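You operate a simulated robot arm through the tools that you are given. There is no shell and no other tool. Be economical: measure what you need, move in short steps, check, and stop when the job is done.

You are at the controls of a simulated two-armed robot. One attempt, no reset.

JOB
Pick up the green tin from the top of the big counter with one hand, pass it to the other hand and put it on the top of the wall ledge. Set down upright: tin.

It is judged by the outcome, as a careful person would: the job done as asked, and still so three seconds after it is handed in. It fails if anything else is knocked over, pushed out of place, dropped, spilled or broken.

ROBOT AND FRAMES
Two 6-joint arms with two-finger parallel grippers on one trunk, on a base that drives. Base frame: it is fixed to the floor where the robot stands at the start and does not move with it; the origin is under the middle of the robot, x ahead of it, y to its left, z up. Lengths are in m, angles in rad, forces in N, time in s.
The left shoulder is at the start at [0.28, 0.185, 0.88], the right one opposite. With the tool pointing down near the work surface each hand reaches from about 0.56 to 0.94 m from the robot's upright axis, wherever it stands, measured 20 degrees to its own side. Places, roughly: tin [1.5, -1.5, 0.75]; top of the wall ledge (62x18 cm) [3.72, -1.2, 1]. Payload 1.57 kg a hand.
The TCP of each hand is the grasp point between the finger pads, 0.03 m short of the fingertips. In the tool frame z runs along the fingers and y along their closing line. The gripper opens to 0.08 m. The fingers are 0.017 m wide and 0.012 m thick; the gripper's body (0.04 by 0.082 m) begins 0.08 m behind the TCP.
Orientation is that of the tool frame in the base frame, as a unit quaternion [x, y, z, w]. With the fingers straight down and closing along the base's y, the tool's x points along the base's -x, its y along +y and its z along -z.

CONTROLS
- The arms move only by the tool step_arm. It takes "left_increments", "right_increments" or both (then of equal length, played together; a hand with none holds still); each is one flat list of numbers, 7 for each row, row after row: the shift along the base's x, y, z in m, then the turn, a rotation vector about the base's x, y, z in rad, then the closure in counts, from 0 (fully open) to 255 (shut). In form: [x, y, z, rx, ry, rz, fingers, x, y, z, rx, ry, rz, fingers, ...]. A call has 1 to 12 rows; each row is the pose to reach, as a shift and turn from the pose commanded when the call began. A row lasts 0.2 s, in which the tool goes at most 0.05 m and 0.15 rad; a call with a longer step from one row to the next is refused whole, and so is a gripper value outside its range. Where a pose cannot be reached the arm comes as near as it can. A force on the tool above 40 N (or 10 N above the force at the start of the call, whichever is more), or a blocked arm, ends the call early, and 0.2 s more pass. The fingers move at their own pace (about 0.153 m/s each) and stop on an object; they squeeze with about 40 N. The grip force told is the motor's: it shows also when the fingers shut on nothing. Time passes only in rows, and 0.2 s behind the last, so rows that repeat a pose let the fingers close. It gives the time, the measured TCP pose, the force on the tool (base axes), the opening and the grip force at its end, in the units of the frame above (readings bear some noise), with the torque about the TCP (base axes, N m) and any sound that the robot's microphone picked up.
- Cameras (640 x 400 px; columns grow to the right, rows downward): "scene" is now at [0.2377, 0.0033, 1.3305]; the picture's right is [0.03, -1.00, 0.00], its down [-0.72, -0.02, -0.69] and it looks along [0.69, 0.02, -0.72] (base axes); focal length 255 px, centre (320, 200). "left" rides on the left gripper at [0.072, 0.007, -0.122] in its tool frame; the picture's right is [-0.09, 1.00, 0.00], its down [-0.84, -0.08, -0.54] and it looks along [-0.54, -0.05, 0.84] (tool axes); focal length 238 px, centre (320, 200). "right" rides on the right gripper at [0.072, -0.007, -0.122] in its tool frame; the picture's right is [0.09, 1.00, 0.00], its down [-0.84, 0.08, -0.54] and it looks along [-0.54, 0.05, 0.84] (tool axes); focal length 238 px, centre (320, 200). There is no depth. A picture from a camera that has moved, and an enlarged one, comes with that camera's place and axes in the base frame and with its lens. The place of the scene camera against the robot may be out by one fixed shift of up to 0.012 m in any direction.
- snapshot(camera): a new picture of that camera. It takes no simulated time.
- raise_lower(by): slides the trunk up (or, below 0, down) by that many m; the arms and the scene camera ride with it, the base frame stays. It gives what a move gives, with no picture.
- roll_base(legs): drives the robot by 1 to 6 legs, each [ahead, turn to the left] in m and rad, along the robot's own axes; the way and the turn of a leg run together, so that a leg with both is an arc; at most 1.5 m and 3.142 rad a leg. The arms and the cameras ride along, it lands a little off, and it stops where it bumps. It gives what a move gives.
- pan_tilt(pan, tilt): turns the head with the scene camera to pan (to the left, within 1.501 rad either way) and tilt (down, from -0.506 to 1.204), counted from straight ahead of the robot. It gives what a move gives.
- close_up(camera, box): a new picture of the part [left, top, right, bottom] of that camera's present view, enlarged. It takes no simulated time.
- job_done(): hands the job in; it is judged then, once.

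Go step by step. Nothing tells you exact positions but the pictures and the camera data: compare them with the known pose of the tool, close in by small moves and look again before you grip or let go. The budget is 135 turns and 114 pictures, counting those below and the enlarged ones. Unless the task says otherwise, let go and move clear before handing in, and close with one line.

The tools are called after ">>>" as a command line: name --argument value ..., lists and objects as JSON in quotes. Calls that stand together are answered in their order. step_arm: Moves the arms, as the interface text tells. Its arguments: {"type":"object","properties":{"left_increments":{"type":"array"},"right_increments":{"type":"array"}},"required":[]} The other tools are called the same way: raise_lower (by) slides the trunk up or down; roll_base (legs) drives the base; pan_tilt (pan, tilt) turns the head that bears the scene camera; snapshot (camera) takes a picture; close_up (camera, box) takes an enlarged picture of a part of a camera's view; job_done () hands the job in.

At the start:

```text
time: 0.0
left_tool_pos: [0.5609, 0.2379, 0.9155]
left_ee_rot: [0.0, 1.0, 0.0, 0.001]
left_force: [-0.4, -0.4, -1.0]
left_wrist_torque: [0.02, 0.01, -0.05]
left_finger_gap: 0.0801
left_finger_force: 0.0
right_tool_pos: [0.5828, -0.2411, 0.8803]
right_ee_rot: [0.001, 1.0, 0.0, 0.0]
right_force: [0.2, 0.9, -0.2]
right_wrist_torque: [0.0, 0.01, 0.01]
right_finger_gap: 0.0801
right_finger_force: 0.0
trunk travel left (down, up): [-0.575, 0.415]
robot x, y, heading: [0.0013, -0.0015, 0.006]
head pan, tilt: [0.033, 0.803]
```

scene: 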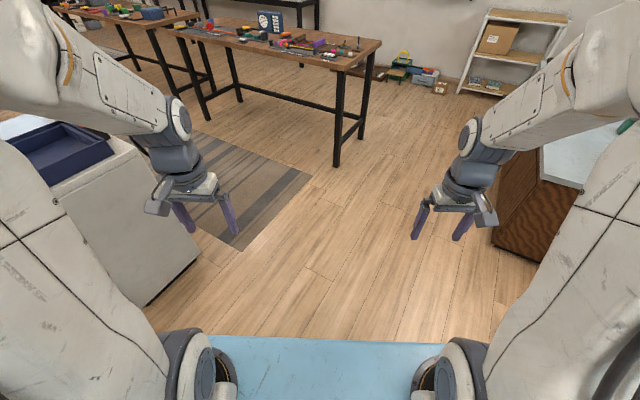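
right: 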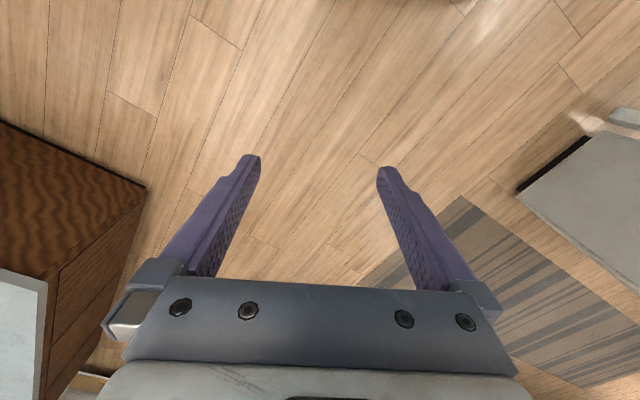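
left: 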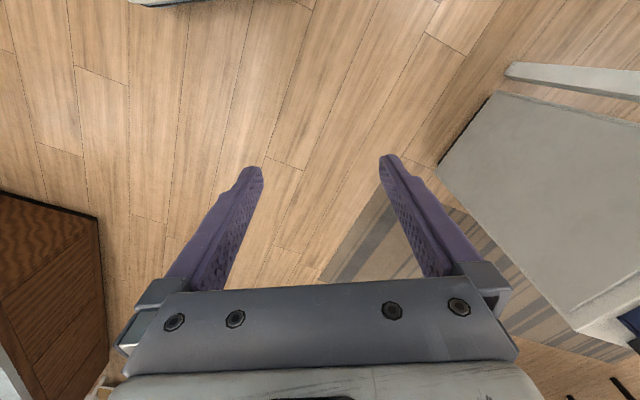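

I see the floor ahead, a wooden-sided counter on the right and benches farther off. The tin should be to the right-ahead, so I turn the head right to look.

>>> pan_tilt --pan -0.8 --tilt 0.45

>>> snapshot --camera "scene"

>>> pan_tilt --pan -0.3 --tilt 0.3

>>> snapshot --camera "scene"

```text
time: 1.2
left_tool_pos: [0.5607, 0.2389, 0.9155]
left_ee_rot: [0.0, 1.0, 0.0, 0.0]
left_force: [0.0, 0.0, 0.1]
left_wrist_torque: [-0.01, 0.02, 0.04]
left_finger_gap: 0.08
left_finger_force: 0.0
right_tool_pos: [0.5838, -0.2413, 0.8817]
right_ee_rot: [0.0, 1.0, 0.0, -0.001]
right_force: [0.3, -0.1, -0.1]
right_wrist_torque: [-0.02, -0.02, 0.02]
right_finger_gap: 0.08
right_finger_force: 0.1
trunk travel left (down, up): [-0.575, 0.415]
robot x, y, heading: [0.0016, -0.0014, -0.0]
head pan, tilt: [-0.799, 0.45]
```

```text
110 pictures are left
camera scene: at [0.2213, -0.0652, 1.3612], right [-0.72, -0.7, 0.0], down [-0.3, 0.31, -0.9], along [0.63, -0.64, -0.44], focal length 255 px, centre (320, 200)
```

scene: 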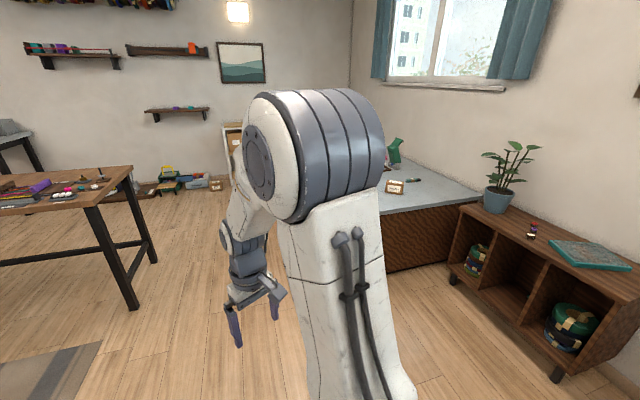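

```text
time: 2.1
left_tool_pos: [0.5609, 0.2385, 0.9154]
left_ee_rot: [0.0, 1.0, 0.0, 0.001]
left_force: [0.3, 0.4, 1.1]
left_wrist_torque: [0.0, 0.01, 0.04]
left_finger_gap: 0.0799
left_finger_force: 0.1
right_tool_pos: [0.583, -0.241, 0.881]
right_ee_rot: [0.0, 1.0, -0.001, 0.0]
right_force: [-0.2, 0.0, 0.0]
right_wrist_torque: [0.0, 0.02, 0.0]
right_finger_gap: 0.08
right_finger_force: 0.0
trunk travel left (down, up): [-0.575, 0.415]
robot x, y, heading: [-0.0004, -0.0004, 0.002]
head pan, tilt: [-0.3, 0.3]
```

```text
109 pictures are left
camera scene: at [0.2464, -0.0271, 1.3751], right [-0.3, -0.95, 0.0], down [-0.28, 0.09, -0.96], along [0.91, -0.28, -0.3], focal length 255 px, centre (320, 200)
```

scene: 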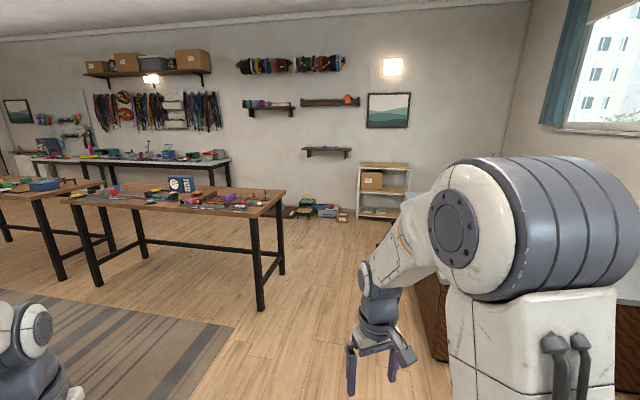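

The target ledge is the lowest shelf on the far wall (around pixel 327,149). The counter has its near corner at about (1.2,-1.0), and I need a clearer view of its top, so I'll raise the trunk and drive ahead partway.

>>> raise_lower --by 0.25

>>> roll_base --legs '[[0, -0.25], [0.9, 0], [0, -0.6]]'

>>> pan_tilt --pan 0.0 --tilt 0.6

>>> snapshot --camera "scene"

```text
time: 4.7
left_tool_pos: [0.561, 0.2384, 1.1664]
left_ee_rot: [0.0, 1.0, 0.001, -0.001]
left_force: [0.4, -0.5, -0.3]
left_wrist_torque: [-0.02, 0.0, 0.03]
left_finger_gap: 0.0801
left_finger_force: 0.1
right_tool_pos: [0.5833, -0.2416, 1.1301]
right_ee_rot: [-0.001, 1.0, 0.001, 0.0]
right_force: [-0.2, -0.1, 0.5]
right_wrist_torque: [0.02, -0.02, 0.0]
right_finger_gap: 0.08
right_finger_force: 0.1
trunk travel left (down, up): [-0.825, 0.165]
robot x, y, heading: [-0.0021, 0.0012, 0.002]
head pan, tilt: [-0.3, 0.3]
```

```text
time: 11.9
left_tool_pos: [1.4232, -0.4935, 1.1652]
left_ee_rot: [0.415, 0.91, 0.0, 0.0]
left_force: [0.2, -0.6, 1.0]
left_wrist_torque: [-0.01, -0.02, 0.0]
left_finger_gap: 0.08
left_finger_force: 0.2
right_tool_pos: [1.0766, -0.8262, 1.1311]
right_ee_rot: [0.415, 0.91, -0.001, 0.0]
right_force: [0.2, 0.4, -0.8]
right_wrist_torque: [-0.01, 0.04, -0.04]
right_finger_gap: 0.08
right_finger_force: 0.0
trunk travel left (down, up): [-0.825, 0.165]
robot x, y, heading: [0.8775, -0.2263, -0.856]
head pan, tilt: [-0.3, 0.3]
```

```text
time: 12.7
left_tool_pos: [1.4231, -0.4942, 1.1652]
left_ee_rot: [0.415, 0.91, -0.001, 0.0]
left_force: [0.3, -0.1, 0.2]
left_wrist_torque: [-0.01, 0.02, 0.0]
left_finger_gap: 0.08
left_finger_force: 0.1
right_tool_pos: [1.0765, -0.8252, 1.1315]
right_ee_rot: [0.414, 0.91, 0.0, -0.001]
right_force: [-0.6, -0.8, -0.6]
right_wrist_torque: [0.01, 0.05, 0.02]
right_finger_gap: 0.0798
right_finger_force: 0.0
trunk travel left (down, up): [-0.825, 0.165]
robot x, y, heading: [0.8749, -0.2278, -0.855]
head pan, tilt: [0.0, 0.6]
```

```text
108 pictures are left
camera scene: at [1.0354, -0.4144, 1.5977], right [-0.76, -0.65, 0.0], down [-0.37, 0.43, -0.83], along [0.54, -0.62, -0.56], focal length 255 px, centre (320, 200)
```

scene: 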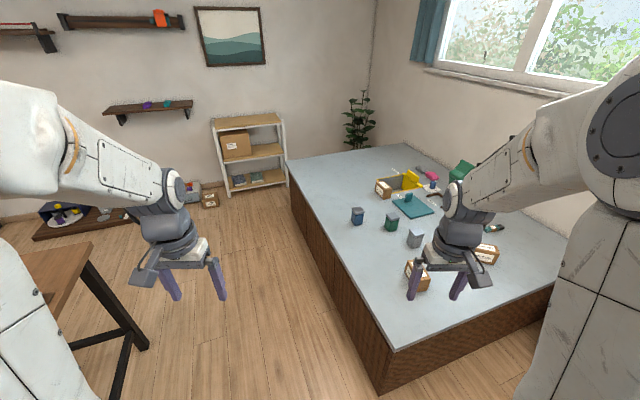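

>>> close_up --camera "scene" --box '[320, 150, 520, 300]'

>>> close_up --camera "scene" --box '[90, 80, 210, 140]'

```text
2.67 times, centred on (420, 225) of scene
camera zoom: at [1.0354, -0.4144, 1.5977], right [-0.76, -0.65, 0.0], down [-0.37, 0.43, -0.83], along [0.54, -0.62, -0.56], focal length 679 px, centre (53, 133)
```

zoom: 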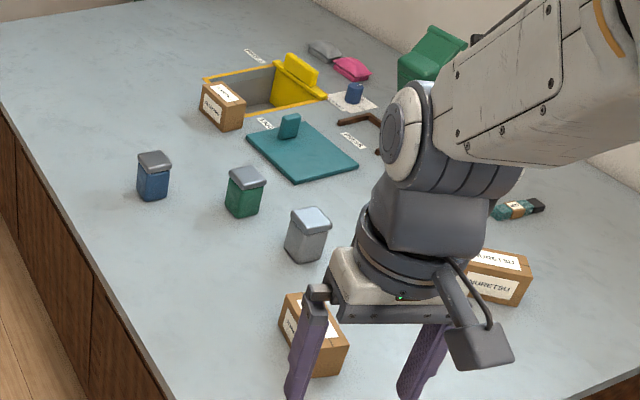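

```text
5.33 times, centred on (150, 110) of scene
camera zoom: at [1.0354, -0.4144, 1.5977], right [-0.76, -0.65, 0.0], down [-0.37, 0.43, -0.83], along [0.54, -0.62, -0.56], focal length 1359 px, centre (1227, 680)
```

zoom: 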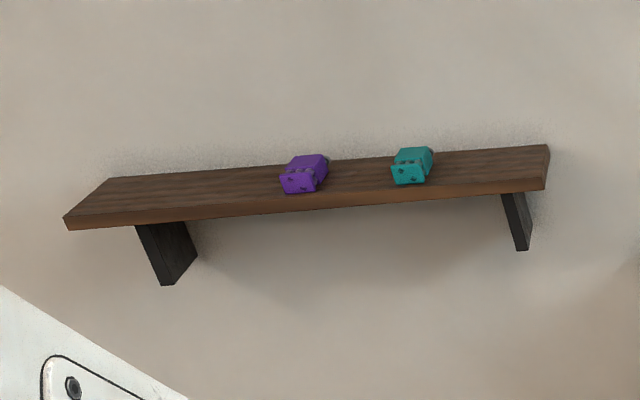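

The green tin stands between a blue and a grey tin on the counter, and the room is turned about −30° from my base frame. The counter's long side runs along (0.86,−0.50). Before driving in beside it I'll check my own base's extent with a look down.

>>> pan_tilt --pan 0.0 --tilt 1.2

>>> snapshot --camera "scene"

>>> pan_tilt --pan 0.8 --tilt 0.5

>>> snapshot --camera "scene"

```text
time: 13.7
left_tool_pos: [1.4239, -0.4928, 1.166]
left_ee_rot: [0.414, 0.91, 0.0, 0.0]
left_force: [-0.2, 0.2, -0.1]
left_wrist_torque: [-0.01, -0.03, 0.01]
left_finger_gap: 0.0803
left_finger_force: 0.0
right_tool_pos: [1.0777, -0.8255, 1.1307]
right_ee_rot: [0.415, 0.91, 0.0, 0.0]
right_force: [-0.3, 0.3, 0.0]
right_wrist_torque: [0.02, 0.0, -0.01]
right_finger_gap: 0.0797
right_finger_force: 0.1
trunk travel left (down, up): [-0.825, 0.165]
robot x, y, heading: [0.8772, -0.2263, -0.854]
head pan, tilt: [0.0, 1.201]
```

```text
105 pictures are left
camera scene: at [1.0143, -0.3898, 1.5531], right [-0.76, -0.66, 0.0], down [-0.61, 0.7, -0.36], along [0.24, -0.27, -0.93], focal length 255 px, centre (320, 200)
```

scene: 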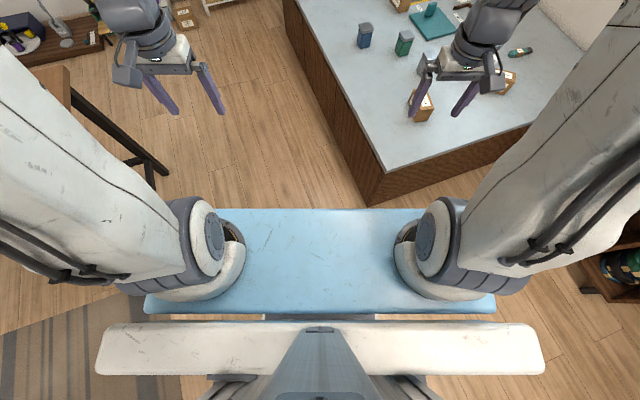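

```text
time: 14.9
left_tool_pos: [1.4229, -0.494, 1.1674]
left_ee_rot: [0.414, 0.91, 0.0, 0.0]
left_force: [0.2, -0.7, 0.7]
left_wrist_torque: [0.01, -0.01, 0.0]
left_finger_gap: 0.08
left_finger_force: 0.0
right_tool_pos: [1.0768, -0.8263, 1.131]
right_ee_rot: [0.415, 0.91, 0.0, 0.0]
right_force: [-0.4, -0.3, -0.1]
right_wrist_torque: [0.0, 0.02, 0.0]
right_finger_gap: 0.0801
right_finger_force: 0.1
trunk travel left (down, up): [-0.825, 0.165]
robot x, y, heading: [0.8737, -0.225, -0.859]
head pan, tilt: [0.799, 0.499]
```

```text
104 pictures are left
camera scene: at [1.0684, -0.3528, 1.6067], right [-0.06, -1.0, 0.0], down [-0.48, 0.03, -0.88], along [0.88, -0.05, -0.48], focal length 255 px, centre (320, 200)
```

scene: 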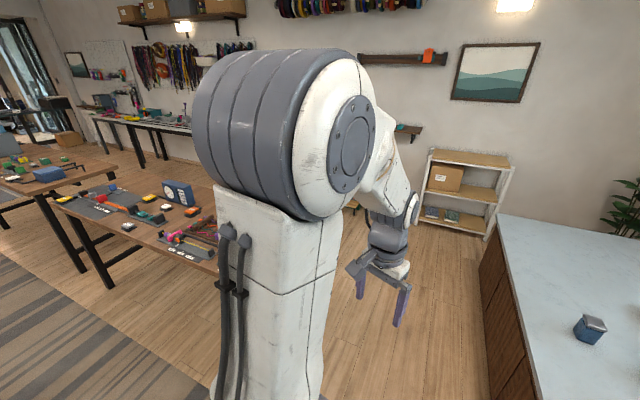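

The counter edge is clear and the aisle between table and counter is roughly 1.1 m wide. I'll drive along the aisle and turn to face the counter with the left hand near the tin.

>>> roll_base --legs '[[0, 0.51], [0.85, 0], [0, -1.75]]'

>>> pan_tilt --pan 0.1 --tilt 0.9

>>> snapshot --camera "scene"

>>> snapshot --camera "left"

```text
time: 25.0
left_tool_pos: [1.6005, -1.1209, 1.1662]
left_ee_rot: [0.865, 0.502, 0.0, -0.001]
left_force: [0.0, 0.4, -0.6]
left_wrist_torque: [0.02, 0.03, 0.01]
left_finger_gap: 0.0801
left_finger_force: 0.1
right_tool_pos: [1.1746, -0.9012, 1.1314]
right_ee_rot: [0.865, 0.502, 0.0, 0.0]
right_force: [-0.3, 0.7, 0.4]
right_wrist_torque: [-0.02, -0.02, -0.01]
right_finger_gap: 0.0802
right_finger_force: 0.1
trunk travel left (down, up): [-0.825, 0.165]
robot x, y, heading: [1.6724, -0.5137, -2.094]
head pan, tilt: [0.799, 0.499]
```

```text
time: 26.1
left_tool_pos: [1.6018, -1.121, 1.1661]
left_ee_rot: [0.865, 0.502, 0.001, -0.001]
left_force: [0.4, 0.0, 0.3]
left_wrist_torque: [0.0, 0.01, 0.0]
left_finger_gap: 0.08
left_finger_force: 0.1
right_tool_pos: [1.174, -0.9017, 1.1313]
right_ee_rot: [0.865, 0.502, 0.0, 0.0]
right_force: [-0.7, 0.3, -0.2]
right_wrist_torque: [0.02, -0.02, -0.02]
right_finger_gap: 0.0799
right_finger_force: 0.2
trunk travel left (down, up): [-0.825, 0.165]
robot x, y, heading: [1.6749, -0.5154, -2.092]
head pan, tilt: [0.099, 0.901]
```

```text
103 pictures are left
camera scene: at [1.5599, -0.7223, 1.5729], right [-0.91, 0.41, 0.0], down [0.32, 0.71, -0.62], along [-0.25, -0.57, -0.78], focal length 255 px, centre (320, 200)
```

scene: 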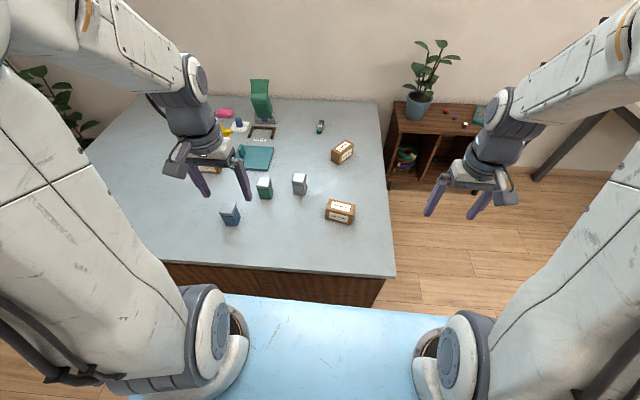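

```text
102 pictures are left
camera left: at [1.6421, -1.0612, 1.287], right [0.82, -0.58, 0.0], down [-0.48, -0.69, 0.54], along [-0.31, -0.44, -0.84], focal length 238 px, centre (320, 200)
```

left: 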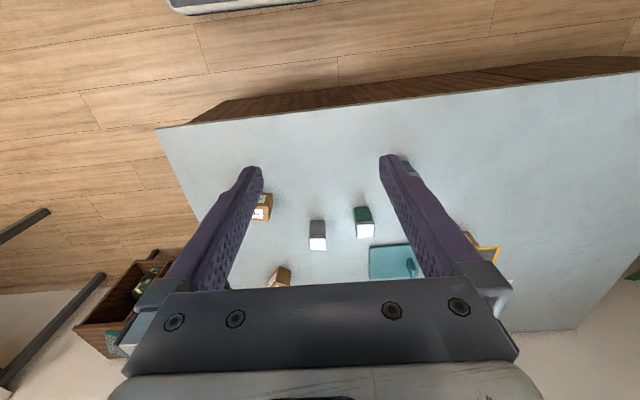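

The green tin is the middle of three tins, and triangulating puts its base at about (1.48,−1.59) with the counter top near z≈0.57–0.6. That is out of reach, so I drive 0.2 m closer.

>>> roll_base --legs '[[0.2, 0]]'

>>> snapshot --camera "scene"

>>> snapshot --camera "left"

```text
time: 27.7
left_tool_pos: [1.4993, -1.293, 1.1662]
left_ee_rot: [0.866, 0.501, 0.0, 0.0]
left_force: [0.6, 0.0, -0.5]
left_wrist_torque: [-0.01, 0.02, 0.01]
left_finger_gap: 0.0802
left_finger_force: 0.0
right_tool_pos: [1.0731, -1.0745, 1.1302]
right_ee_rot: [0.866, 0.5, 0.0, 0.0]
right_force: [0.2, -0.9, 0.0]
right_wrist_torque: [0.01, 0.03, -0.01]
right_finger_gap: 0.0803
right_finger_force: 0.0
trunk travel left (down, up): [-0.825, 0.165]
robot x, y, heading: [1.5723, -0.6906, -2.095]
head pan, tilt: [0.099, 0.901]
```

```text
101 pictures are left
camera scene: at [1.4588, -0.8963, 1.5729], right [-0.91, 0.41, 0.0], down [0.32, 0.71, -0.62], along [-0.26, -0.57, -0.78], focal length 255 px, centre (320, 200)
```

scene: 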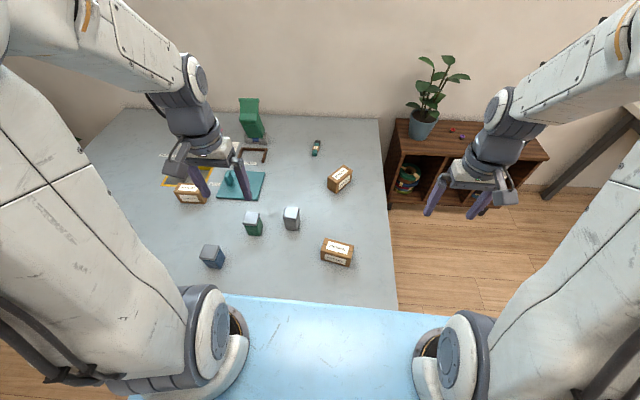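

```text
100 pictures are left
camera left: at [1.5403, -1.2354, 1.2871], right [0.82, -0.58, 0.0], down [-0.48, -0.69, 0.54], along [-0.31, -0.44, -0.84], focal length 238 px, centre (320, 200)
```

left: 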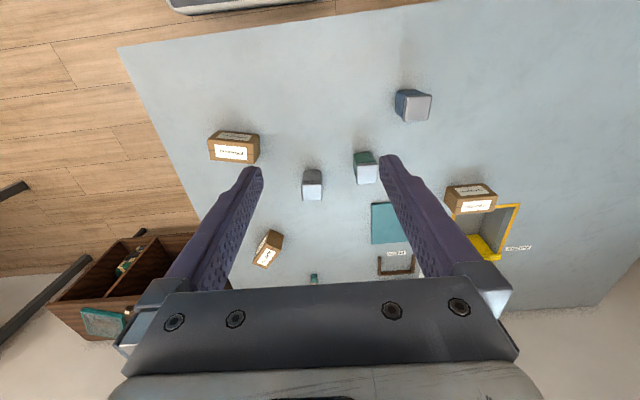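

The tin looks to be near (1.49,−1.50) with its base at z≈0.69, as the hint says. I move the left hand toward a point well above it and look again.

>>> step_arm --left_increments '[-0.003, -0.04, -0.02, 0, 0, 0, 0, -0.006, -0.08, -0.04, 0, 0, 0, 0, -0.009, -0.12, -0.06, 0, 0, 0, 0, -0.012, -0.16, -0.09, 0, 0, 0, 0, -0.015, -0.2, -0.12, 0, 0, 0, 0, -0.015, -0.2, -0.12, 0, 0, 0, 0]'

>>> snapshot --camera "left"

>>> snapshot --camera "scene"

```text
time: 29.1
left_tool_pos: [1.4838, -1.4946, 1.0461]
left_ee_rot: [0.866, 0.5, 0.0, -0.001]
left_force: [0.2, -0.7, 0.5]
left_wrist_torque: [0.02, 0.01, 0.02]
left_finger_gap: 0.0801
left_finger_force: 0.0
right_tool_pos: [1.0725, -1.0751, 1.1304]
right_ee_rot: [0.866, 0.5, 0.001, -0.001]
right_force: [0.0, -0.3, -0.1]
right_wrist_torque: [0.06, -0.02, -0.01]
right_finger_gap: 0.08
right_finger_force: 0.0
trunk travel left (down, up): [-0.825, 0.165]
robot x, y, heading: [1.5678, -0.6862, -2.095]
head pan, tilt: [0.099, 0.901]
```

```text
99 pictures are left
camera left: at [1.525, -1.4358, 1.1669], right [0.82, -0.58, 0.0], down [-0.49, -0.69, 0.54], along [-0.31, -0.44, -0.84], focal length 238 px, centre (320, 200)
```

left: 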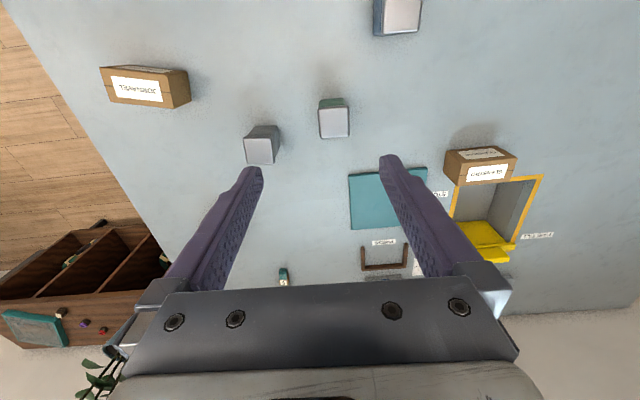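

```text
98 pictures are left
camera scene: at [1.4585, -0.8972, 1.5728], right [-0.91, 0.41, 0.0], down [0.32, 0.71, -0.62], along [-0.26, -0.57, -0.78], focal length 255 px, centre (320, 200)
```

scene: 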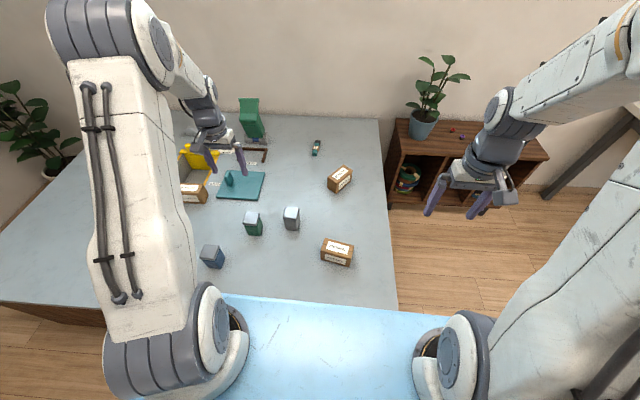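

Triangulating the lid from the two wrist pictures gives about (1.475,−1.55,0.69). I go down partway over it and measure again.

>>> step_arm --left_increments '[-0.003, -0.015, -0.045, 0, 0, 0, 0, -0.005, -0.03, -0.09, 0, 0, 0, 0, -0.007, -0.045, -0.135, 0, 0, 0, 0, -0.009, -0.058, -0.17, 0, 0, 0, 0, -0.009, -0.058, -0.17, 0, 0, 0, 0]'

>>> snapshot --camera "left"

>>> snapshot --camera "scene"

```text
time: 30.3
left_tool_pos: [1.4747, -1.5541, 0.8758]
left_ee_rot: [0.866, 0.499, -0.001, 0.0]
left_force: [-0.8, 0.3, -0.2]
left_wrist_torque: [-0.03, 0.0, -0.02]
left_finger_gap: 0.08
left_finger_force: 0.1
right_tool_pos: [1.0725, -1.0752, 1.1322]
right_ee_rot: [0.866, 0.5, 0.001, -0.001]
right_force: [0.3, 0.7, 0.6]
right_wrist_torque: [0.01, -0.02, 0.0]
right_finger_gap: 0.0799
right_finger_force: 0.1
trunk travel left (down, up): [-0.825, 0.165]
robot x, y, heading: [1.5745, -0.6881, -2.095]
head pan, tilt: [0.099, 0.901]
```

```text
97 pictures are left
camera left: at [1.5159, -1.4953, 0.9965], right [0.82, -0.58, 0.0], down [-0.48, -0.69, 0.54], along [-0.31, -0.44, -0.84], focal length 238 px, centre (320, 200)
```

left: 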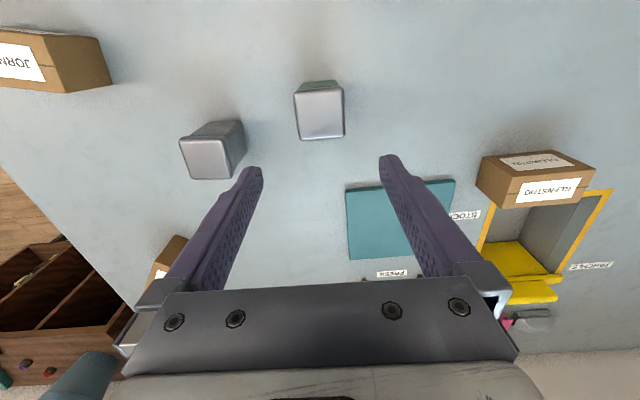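

```text
96 pictures are left
camera scene: at [1.4586, -0.897, 1.5728], right [-0.91, 0.41, 0.0], down [0.32, 0.71, -0.62], along [-0.26, -0.57, -0.78], focal length 255 px, centre (320, 200)
```

scene: 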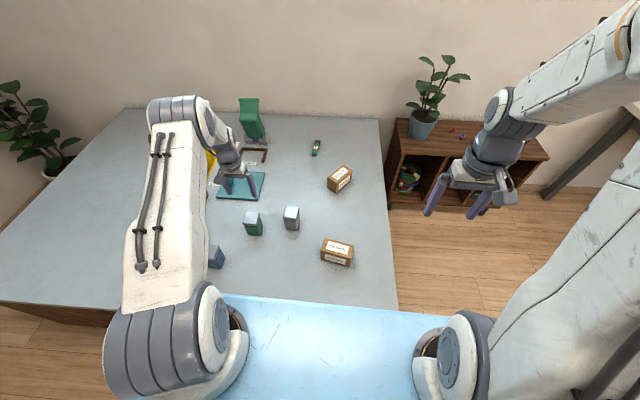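

The lid now lies nearly under the grasp point, top at z≈0.70. I zoom in to check its yaw.

>>> close_up --camera "left" --box '[260, 60, 380, 150]'

>>> close_up --camera "scene" --box '[200, 190, 320, 270]'

```text
4.44 times, centred on (320, 105) of left
camera zoom: at [1.5159, -1.4953, 0.9965], right [0.82, -0.58, 0.0], down [-0.48, -0.69, 0.54], along [-0.31, -0.44, -0.84], focal length 1059 px, centre (320, 622)
```

zoom: 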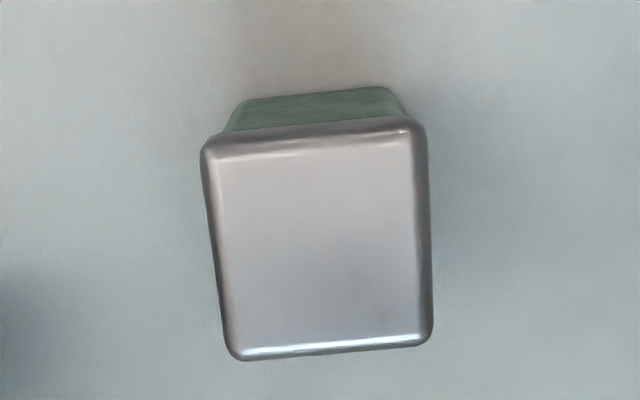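

```text
5.00 times, centred on (260, 230) of scene
camera zoom: at [1.4586, -0.897, 1.5728], right [-0.91, 0.41, 0.0], down [0.32, 0.71, -0.62], along [-0.26, -0.57, -0.78], focal length 1274 px, centre (620, 50)
```

zoom: 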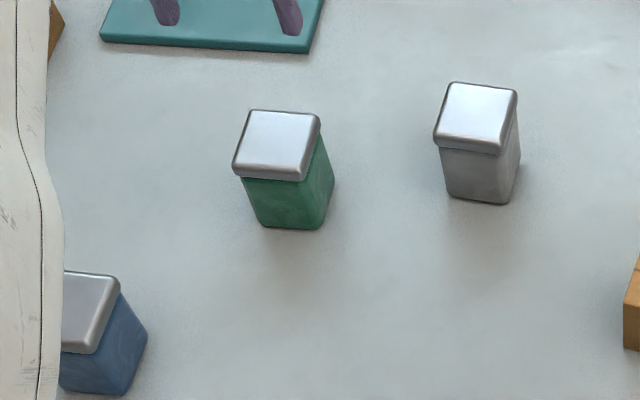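

The lid (about 5.8 cm) is already square with the fingers, so no turn is needed. I shift by a few mm and descend to just above it, then check.

>>> step_arm --left_increments '[0.002, 0.005, -0.04, 0, 0, 0, 0, 0.002, 0.005, -0.08, 0, 0, 0, 0, 0.002, 0.005, -0.12, 0, 0, 0, 0, 0.002, 0.005, -0.12, 0, 0, 0, 0]'

>>> snapshot --camera "left"

>>> close_up --camera "scene" --box '[200, 190, 320, 270]'

```text
time: 31.3
left_tool_pos: [1.4767, -1.5487, 0.7562]
left_ee_rot: [0.866, 0.5, 0.0, 0.0]
left_force: [0.4, 0.1, -0.3]
left_wrist_torque: [-0.01, 0.0, 0.0]
left_finger_gap: 0.0798
left_finger_force: 0.1
right_tool_pos: [1.0723, -1.0745, 1.1299]
right_ee_rot: [0.866, 0.5, 0.001, 0.0]
right_force: [0.5, -0.7, -0.6]
right_wrist_torque: [0.01, -0.01, -0.04]
right_finger_gap: 0.08
right_finger_force: 0.1
trunk travel left (down, up): [-0.825, 0.165]
robot x, y, heading: [1.5738, -0.6899, -2.093]
head pan, tilt: [0.099, 0.901]
```

```text
93 pictures are left
camera left: at [1.5181, -1.4896, 0.8768], right [0.82, -0.58, 0.0], down [-0.49, -0.69, 0.54], along [-0.31, -0.44, -0.84], focal length 238 px, centre (320, 200)
```

left: 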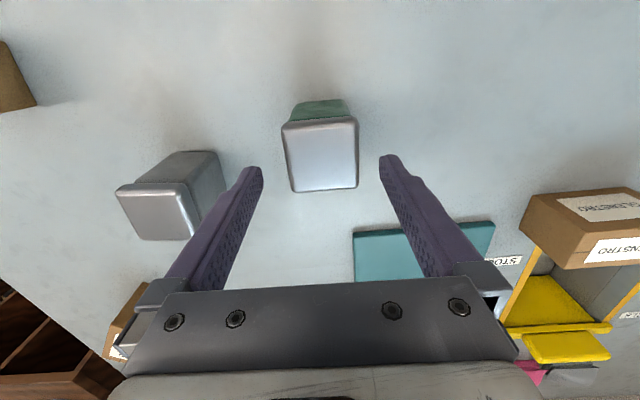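

```text
5.00 times, centred on (260, 230) of scene
camera zoom: at [1.4586, -0.8969, 1.5729], right [-0.91, 0.41, 0.0], down [0.32, 0.71, -0.62], along [-0.26, -0.57, -0.78], focal length 1274 px, centre (620, 50)
```

zoom: 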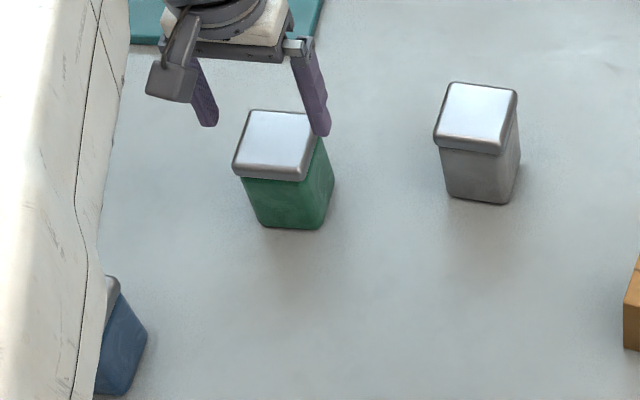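

The lid is centred between the fingers with about 1 cm clear each side. I go down 6.5 cm and check before closing.

>>> step_arm --left_increments '[0, 0, -0.022, 0, 0, 0, 0, 0, 0, -0.044, 0, 0, 0, 0, 0, 0, -0.066, 0, 0, 0, 0, 0, 0, -0.066, 0, 0, 0, 0]'

>>> snapshot --camera "left"

>>> close_up --camera "scene" --box '[200, 190, 320, 270]'

```text
time: 32.3
left_tool_pos: [1.4776, -1.5482, 0.6892]
left_ee_rot: [0.866, 0.5, 0.0, 0.0]
left_force: [-0.4, -0.1, 0.7]
left_wrist_torque: [-0.02, 0.01, -0.02]
left_finger_gap: 0.0796
left_finger_force: 0.0
right_tool_pos: [1.0716, -1.0746, 1.1313]
right_ee_rot: [0.866, 0.5, 0.001, 0.0]
right_force: [0.9, 0.0, 0.3]
right_wrist_torque: [-0.06, 0.0, 0.01]
right_finger_gap: 0.0798
right_finger_force: 0.0
trunk travel left (down, up): [-0.825, 0.165]
robot x, y, heading: [1.5745, -0.6908, -2.097]
head pan, tilt: [0.099, 0.901]
```

```text
91 pictures are left
camera left: at [1.5182, -1.4893, 0.8104], right [0.82, -0.58, 0.0], down [-0.49, -0.69, 0.54], along [-0.31, -0.44, -0.84], focal length 238 px, centre (320, 200)
```

left: 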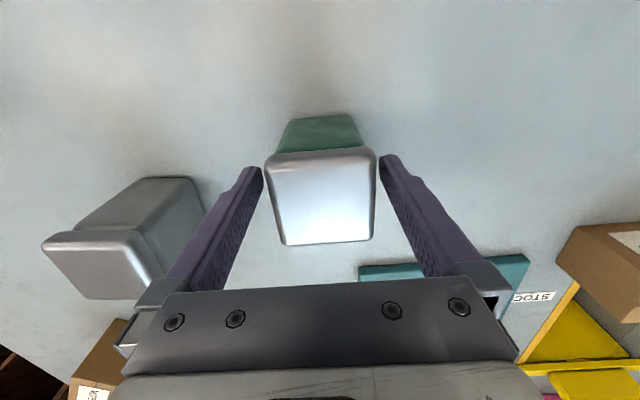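

```text
5.00 times, centred on (260, 230) of scene
camera zoom: at [1.4586, -0.8968, 1.5729], right [-0.91, 0.41, 0.0], down [0.32, 0.71, -0.62], along [-0.26, -0.57, -0.78], focal length 1274 px, centre (620, 50)
```

zoom: 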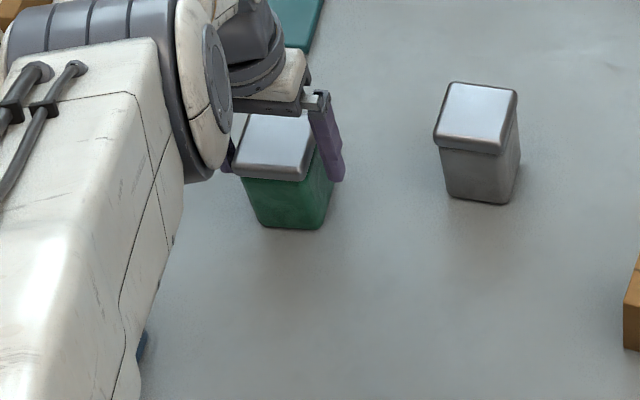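

The lid sits centred, its top a little above the grasp point. I go 8 mm deeper, then close.

>>> step_arm --left_increments '[0, 0, -0.008, 0, 0, 0, 0, 0, 0, -0.008, 0, 0, 0, 120, 0, 0, -0.008, 0, 0, 0, 255, 0, 0, -0.008, 0, 0, 0, 255, 0, 0, -0.008, 0, 0, 0, 255]'

>>> snapshot --camera "left"

```text
time: 33.5
left_tool_pos: [1.4772, -1.5468, 0.6825]
left_ee_rot: [0.866, 0.5, -0.001, 0.001]
left_force: [-0.3, 0.5, -0.1]
left_wrist_torque: [0.01, 0.01, 0.02]
left_finger_gap: 0.0604
left_finger_force: 39.8
right_tool_pos: [1.0722, -1.0753, 1.1319]
right_ee_rot: [0.866, 0.5, 0.0, 0.0]
right_force: [-0.9, -1.1, 0.3]
right_wrist_torque: [0.01, 0.0, -0.02]
right_finger_gap: 0.0799
right_finger_force: 0.1
trunk travel left (down, up): [-0.825, 0.165]
robot x, y, heading: [1.5753, -0.69, -2.095]
head pan, tilt: [0.099, 0.901]
```

```text
89 pictures are left
camera left: at [1.5183, -1.488, 0.8032], right [0.82, -0.58, 0.0], down [-0.48, -0.68, 0.54], along [-0.31, -0.44, -0.84], focal length 238 px, centre (320, 200)
```

left: 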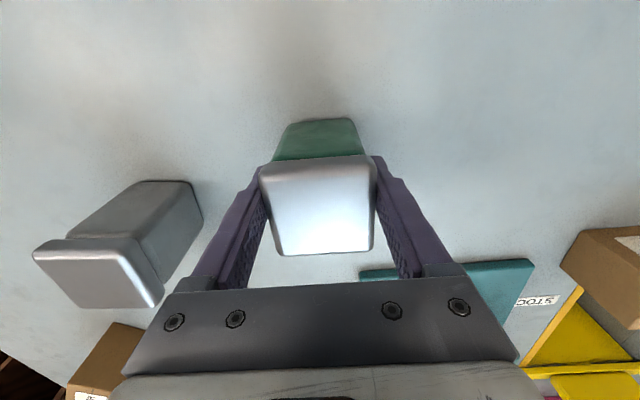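

Gripped at 0.060 m with 40 N. I lift straight up.

>>> step_arm --left_increments '[0, 0, 0.02, 0, 0, 0, 255, 0, 0, 0.05, 0, 0, 0, 255, 0, 0, 0.09, 0, 0, 0, 255, 0, 0, 0.13, 0, 0, 0, 255, 0, 0, 0.17, 0, 0, 0, 255, 0, 0, 0.21, 0, 0, 0, 255, 0, 0, 0.25, 0, 0, 0, 255, 0, 0, 0.29, 0, 0, 0, 255, 0, 0, 0.33, 0, 0, 0, 255, 0, 0, 0.37, 0, 0, 0, 255, 0, 0, 0.4, 0, 0, 0, 255, 0, 0, 0.4, 0, 0, 0, 255]'

>>> snapshot --camera "left"

>>> snapshot --camera "scene"

```text
time: 36.1
left_tool_pos: [1.4613, -1.6313, 1.0434]
left_ee_rot: [0.866, 0.5, 0.001, 0.0]
left_force: [0.3, 0.0, -1.2]
left_wrist_torque: [0.03, -0.01, 0.0]
left_finger_gap: 0.0607
left_finger_force: 40.4
left hand out of reach, approached as far as the arm can: row 1, 2, 3, 4, 5, 6, 7, 8, 9, 10, 11, 12
right_tool_pos: [1.0724, -1.0734, 1.1309]
right_ee_rot: [0.866, 0.5, 0.0, 0.0]
right_force: [0.6, -0.4, 0.2]
right_wrist_torque: [0.0, -0.04, 0.01]
right_finger_gap: 0.0798
right_finger_force: 0.1
trunk travel left (down, up): [-0.825, 0.165]
robot x, y, heading: [1.5739, -0.6906, -2.098]
head pan, tilt: [0.099, 0.901]
```

```text
88 pictures are left
camera left: at [1.5016, -1.5721, 1.1631], right [0.82, -0.58, 0.0], down [-0.49, -0.69, 0.54], along [-0.31, -0.44, -0.84], focal length 238 px, centre (320, 200)
```

left: 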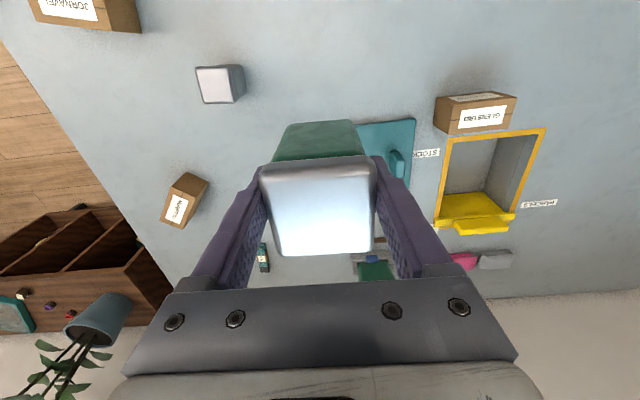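

```text
87 pictures are left
camera scene: at [1.4586, -0.897, 1.5728], right [-0.91, 0.41, 0.0], down [0.32, 0.71, -0.62], along [-0.26, -0.57, -0.78], focal length 255 px, centre (320, 200)
```

scene: 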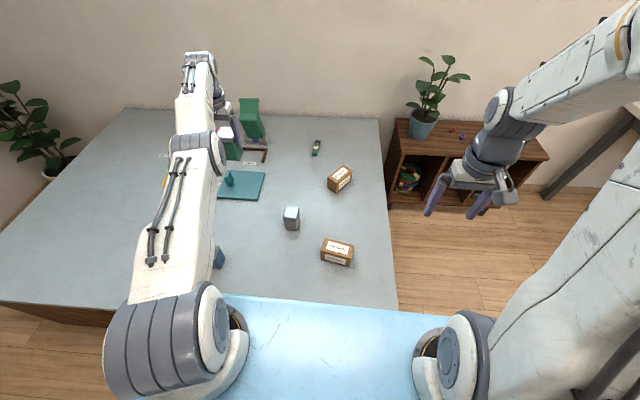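

The tin is held and clear, though the arm reached its limit and drifted forward. I draw it back toward the robot.

>>> step_arm --left_increments '[0.02, 0.034, 0, 0, 0, 0, 255, 0.04, 0.068, 0, 0, 0, 0, 255, 0.06, 0.102, 0, 0, 0, 0, 255, 0.08, 0.136, 0, 0, 0, 0, 255, 0.1, 0.17, 0, 0, 0, 0, 255, 0.1, 0.17, 0, 0, 0, 0, 255]'

```text
time: 37.5
left_tool_pos: [1.4774, -1.6341, 1.0442]
left_ee_rot: [0.866, 0.5, 0.001, -0.001]
left_force: [-0.2, 0.0, -0.9]
left_wrist_torque: [-0.01, 0.01, -0.01]
left_finger_gap: 0.0606
left_finger_force: 39.5
left hand out of reach, approached as far as the arm can: row 1, 2, 3, 4, 5, 6
right_tool_pos: [1.0734, -1.0745, 1.1308]
right_ee_rot: [0.866, 0.5, 0.0, 0.0]
right_force: [0.4, -0.5, -0.2]
right_wrist_torque: [-0.01, -0.01, 0.01]
right_finger_gap: 0.0802
right_finger_force: 0.0
trunk travel left (down, up): [-0.825, 0.165]
robot x, y, heading: [1.5723, -0.6877, -2.101]
head pan, tilt: [0.099, 0.901]
```

The arm seems stuck near a stretched configuration. I try a small move up to see how it answers.

>>> step_arm --left_increments '[0, 0, 0.01, 0, 0, 0, 255, 0, 0, 0.01, 0, 0, 0, 255]'

>>> snapshot --camera "right"

>>> pan_tilt --pan 0.6 --tilt 0.5

>>> snapshot --camera "scene"

```text
time: 38.1
left_tool_pos: [1.4784, -1.6331, 1.0554]
left_ee_rot: [0.866, 0.5, -0.001, 0.0]
left_force: [0.6, 0.9, -1.2]
left_wrist_torque: [-0.04, 0.02, 0.02]
left_finger_gap: 0.0604
left_finger_force: 40.1
right_tool_pos: [1.0724, -1.0748, 1.1312]
right_ee_rot: [0.866, 0.5, 0.001, 0.0]
right_force: [-1.0, -0.1, 0.7]
right_wrist_torque: [0.01, 0.03, 0.01]
right_finger_gap: 0.0799
right_finger_force: 0.0
trunk travel left (down, up): [-0.825, 0.165]
robot x, y, heading: [1.5718, -0.6881, -2.096]
head pan, tilt: [0.099, 0.901]
```

```text
86 pictures are left
camera right: at [1.1029, -1.0102, 1.2534], right [0.91, -0.42, 0.0], down [-0.35, -0.76, 0.54], along [-0.23, -0.49, -0.84], focal length 238 px, centre (320, 200)
```

right: 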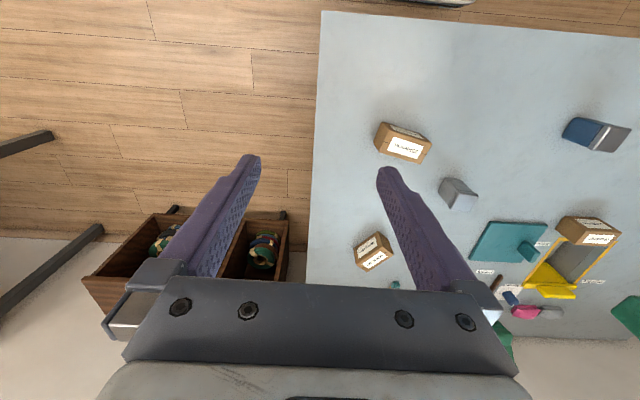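

```text
time: 39.0
left_tool_pos: [1.4781, -1.6354, 1.0546]
left_ee_rot: [0.866, 0.5, 0.0, 0.001]
left_force: [0.5, 0.5, -1.0]
left_wrist_torque: [0.03, -0.01, 0.0]
left_finger_gap: 0.0604
left_finger_force: 40.3
right_tool_pos: [1.0727, -1.0762, 1.1315]
right_ee_rot: [0.866, 0.5, 0.0, 0.0]
right_force: [0.8, 0.1, -0.1]
right_wrist_torque: [-0.01, 0.01, 0.0]
right_finger_gap: 0.0799
right_finger_force: 0.0
trunk travel left (down, up): [-0.825, 0.165]
robot x, y, heading: [1.5731, -0.6931, -2.096]
head pan, tilt: [0.6, 0.499]
```

```text
85 pictures are left
camera scene: at [1.4966, -0.9187, 1.6067], right [-1.0, -0.07, 0.0], down [-0.04, 0.48, -0.88], along [0.07, -0.88, -0.48], focal length 255 px, centre (320, 200)
```

scene: 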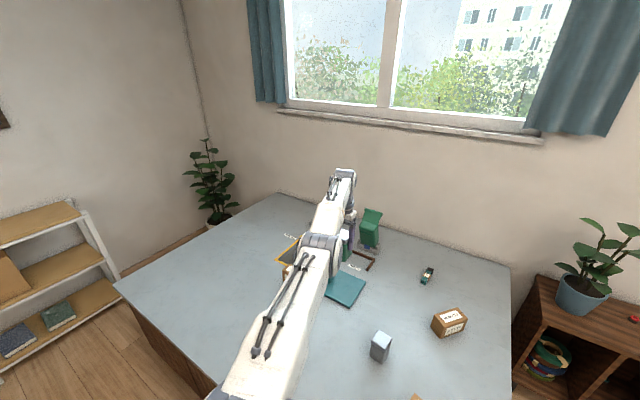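

The small upward move worked. I try drawing back in smaller steps straight toward the shoulder, with a rise.

>>> step_arm --left_increments '[0.005, 0.009, 0.01, 0, 0, 0, 255, 0.01, 0.017, 0.02, 0, 0, 0, 255, 0.015, 0.026, 0.03, 0, 0, 0, 255, 0.015, 0.026, 0.03, 0, 0, 0, 255]'

```text
time: 40.0
left_tool_pos: [1.4905, -1.6321, 1.0917]
left_ee_rot: [0.866, 0.5, 0.0, 0.0]
left_force: [0.2, 0.2, -0.9]
left_wrist_torque: [0.01, 0.0, 0.03]
left_finger_gap: 0.0606
left_finger_force: 40.0
left hand out of reach, approached as far as the arm can: row 1, 2, 3, 4
right_tool_pos: [1.0723, -1.0754, 1.1312]
right_ee_rot: [0.866, 0.5, 0.0, -0.001]
right_force: [-0.3, 0.4, 0.3]
right_wrist_torque: [-0.01, 0.0, 0.0]
right_finger_gap: 0.08
right_finger_force: 0.0
trunk travel left (down, up): [-0.825, 0.165]
robot x, y, heading: [1.5703, -0.6917, -2.099]
head pan, tilt: [0.6, 0.499]
```

The arm won't fold inward, so I need to see its posture. I look at it with the head turned more to the left.

>>> pan_tilt --pan 0.9 --tilt 0.75

>>> snapshot --camera "scene"

>>> step_arm --right_increments '[0, 0, 0, 0, 0, 0.15, 0, 0, 0, 0, 0, 0, 0.3, 0, 0, 0, 0, 0, 0, 0.45, 0, 0, 0, 0, 0, 0, 0.6, 0, 0, 0, 0, 0, 0, 0.75, 0, 0, 0, 0, 0, 0, 0.9, 0, 0, 0, 0, 0, 0, 0.9, 0]'

>>> snapshot --camera "right"

```text
time: 40.8
left_tool_pos: [1.4913, -1.6315, 1.0912]
left_ee_rot: [0.866, 0.501, 0.0, 0.0]
left_force: [0.1, -0.4, -1.1]
left_wrist_torque: [-0.01, -0.01, 0.01]
left_finger_gap: 0.0604
left_finger_force: 40.2
right_tool_pos: [1.0724, -1.0757, 1.1299]
right_ee_rot: [0.866, 0.5, -0.001, -0.001]
right_force: [-0.5, -0.6, -0.4]
right_wrist_torque: [0.02, -0.04, 0.02]
right_finger_gap: 0.0798
right_finger_force: 0.1
trunk travel left (down, up): [-0.825, 0.165]
robot x, y, heading: [1.5707, -0.6922, -2.097]
head pan, tilt: [0.901, 0.75]
```

```text
84 pictures are left
camera scene: at [1.5201, -0.9051, 1.5848], right [-0.93, -0.37, 0.0], down [-0.25, 0.63, -0.73], along [0.27, -0.68, -0.68], focal length 255 px, centre (320, 200)
```

scene: 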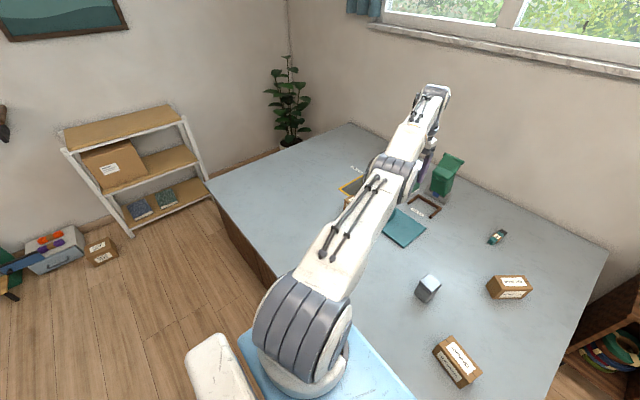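

```text
time: 42.4
left_tool_pos: [1.4921, -1.631, 1.0917]
left_ee_rot: [0.866, 0.501, 0.001, 0.0]
left_force: [0.8, -0.6, -1.4]
left_wrist_torque: [0.01, 0.01, 0.02]
left_finger_gap: 0.0604
left_finger_force: 40.2
right_tool_pos: [1.0726, -1.0751, 1.1308]
right_ee_rot: [0.562, 0.827, 0.0, 0.0]
right_force: [0.2, 0.0, -0.2]
right_wrist_torque: [0.0, -0.02, 0.03]
right_finger_gap: 0.08
right_finger_force: 0.1
trunk travel left (down, up): [-0.825, 0.165]
robot x, y, heading: [1.5725, -0.6869, -2.095]
head pan, tilt: [0.901, 0.75]
```

```text
83 pictures are left
camera right: at [1.0398, -1.0117, 1.2533], right [0.89, 0.45, 0.0], down [0.38, -0.75, 0.54], along [0.25, -0.48, -0.84], focal length 238 px, centre (320, 200)
```

right: 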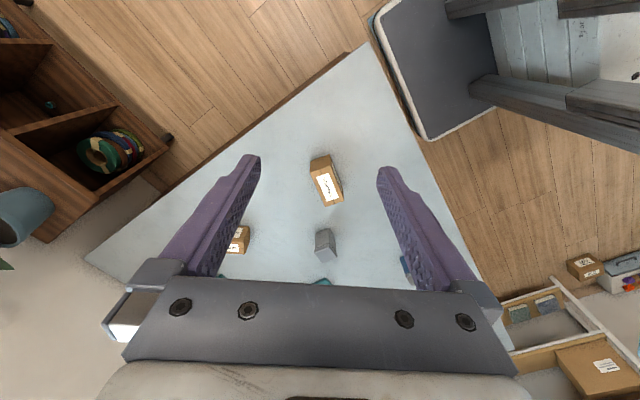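

The arm isn't fully straight, so a wrist joint limit may be blocking it. I test whether yawing the tool frees the inward motion.

>>> step_arm --left_increments '[0, 0, 0, 0, 0, 0.15, 255, 0, 0, 0, 0, 0, 0.3, 255, 0.01, 0.017, 0, 0, 0, 0.3, 255, 0.02, 0.034, 0, 0, 0, 0.3, 255, 0.02, 0.034, 0, 0, 0, 0.3, 255]'

>>> step_arm --left_increments '[0, 0, 0, 0, 0, -0.15, 255, 0, 0, 0, 0, 0, -0.3, 255, 0, 0, 0, 0, 0, -0.45, 255, 0, 0, 0, 0, 0, -0.6, 255, 0.01, 0.017, 0, 0, 0, -0.6, 255, 0.02, 0.034, 0, 0, 0, -0.6, 255, 0.02, 0.034, 0, 0, 0, -0.6, 255]'

```text
time: 43.6
left_tool_pos: [1.5012, -1.6321, 1.0938]
left_ee_rot: [0.782, 0.624, 0.001, -0.001]
left_force: [-0.3, -0.3, -1.4]
left_wrist_torque: [0.05, -0.02, -0.02]
left_finger_gap: 0.0603
left_finger_force: 40.0
left hand out of reach, approached as far as the arm can: row 3, 4, 5
right_tool_pos: [1.0722, -1.0754, 1.1316]
right_ee_rot: [0.563, 0.827, 0.0, -0.001]
right_force: [-0.4, 0.4, -0.5]
right_wrist_torque: [0.0, -0.03, 0.03]
right_finger_gap: 0.0801
right_finger_force: 0.0
trunk travel left (down, up): [-0.825, 0.165]
robot x, y, heading: [1.5706, -0.6893, -2.098]
head pan, tilt: [0.901, 0.75]
```

```text
time: 45.2
left_tool_pos: [1.5084, -1.6327, 1.0984]
left_ee_rot: [0.931, 0.364, 0.001, -0.001]
left_force: [-0.2, 0.0, -1.3]
left_wrist_torque: [0.01, -0.01, 0.01]
left_finger_gap: 0.0605
left_finger_force: 39.8
left hand out of reach, approached as far as the arm can: row 5, 6, 7
right_tool_pos: [1.0728, -1.0751, 1.1315]
right_ee_rot: [0.562, 0.827, 0.0, 0.001]
right_force: [-0.2, 0.4, 0.5]
right_wrist_torque: [-0.01, 0.05, 0.01]
right_finger_gap: 0.0799
right_finger_force: 0.1
trunk travel left (down, up): [-0.825, 0.165]
robot x, y, heading: [1.5721, -0.6919, -2.095]
head pan, tilt: [0.901, 0.75]
```

The reach figures fit a fully stretched arm (the pick was right at maximum reach), and moving up can't unlock the elbow. Moving down should flex it, so I go down and inward together, staying well above the counter.

>>> step_arm --left_increments '[0, 0, -0.04, 0, 0, 0.1, 255, 0.005, 0.009, -0.08, 0, 0, 0.2, 255, 0.015, 0.026, -0.11, 0, 0, 0.3, 255, 0.025, 0.043, -0.14, 0, 0, 0.3, 255, 0.035, 0.06, -0.14, 0, 0, 0.3, 255, 0.035, 0.06, -0.14, 0, 0, 0.3, 255]'

```text
time: 46.6
left_tool_pos: [1.5331, -1.6412, 0.9628]
left_ee_rot: [0.866, 0.5, 0.001, 0.0]
left_force: [-0.6, 0.6, 0.1]
left_wrist_torque: [0.02, -0.01, -0.06]
left_finger_gap: 0.0605
left_finger_force: 40.1
left hand out of reach, approached as far as the arm can: row 1, 2, 3, 4, 5, 6
right_tool_pos: [1.0716, -1.075, 1.1307]
right_ee_rot: [0.562, 0.827, 0.0, 0.0]
right_force: [-0.2, -1.0, 0.4]
right_wrist_torque: [0.01, 0.02, -0.01]
right_finger_gap: 0.0801
right_finger_force: 0.0
trunk travel left (down, up): [-0.825, 0.165]
robot x, y, heading: [1.5733, -0.6919, -2.094]
head pan, tilt: [0.901, 0.75]
```

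Inward is still refused. I try pushing slightly outward while going down, so the elbow can cross back to its normal bend, then come inward.

>>> step_arm --left_increments '[-0.01, -0.017, -0.04, 0, 0, 0, 255, -0.015, -0.026, -0.08, 0, 0, 0, 255, -0.015, -0.026, -0.1, 0, 0, 0, 255, -0.005, -0.009, -0.1, 0, 0, 0, 255, 0.01, 0.017, -0.1, 0, 0, 0, 255, 0.03, 0.051, -0.1, 0, 0, 0, 255, 0.05, 0.085, -0.1, 0, 0, 0, 255, 0.05, 0.085, -0.1, 0, 0, 0, 255]'

```text
time: 48.4
left_tool_pos: [1.5725, -1.626, 0.8479]
left_ee_rot: [0.866, 0.5, 0.001, 0.0]
left_force: [0.1, 1.0, -0.3]
left_wrist_torque: [-0.03, 0.01, 0.01]
left_finger_gap: 0.0603
left_finger_force: 39.8
left hand out of reach, approached as far as the arm can: row 1, 2, 3, 4, 6, 7, 8
right_tool_pos: [1.0725, -1.0761, 1.1306]
right_ee_rot: [0.563, 0.827, 0.0, 0.001]
right_force: [0.0, -0.7, -0.4]
right_wrist_torque: [0.02, 0.03, -0.01]
right_finger_gap: 0.0799
right_finger_force: 0.1
trunk travel left (down, up): [-0.825, 0.165]
robot x, y, heading: [1.5741, -0.6904, -2.099]
head pan, tilt: [0.901, 0.75]
```

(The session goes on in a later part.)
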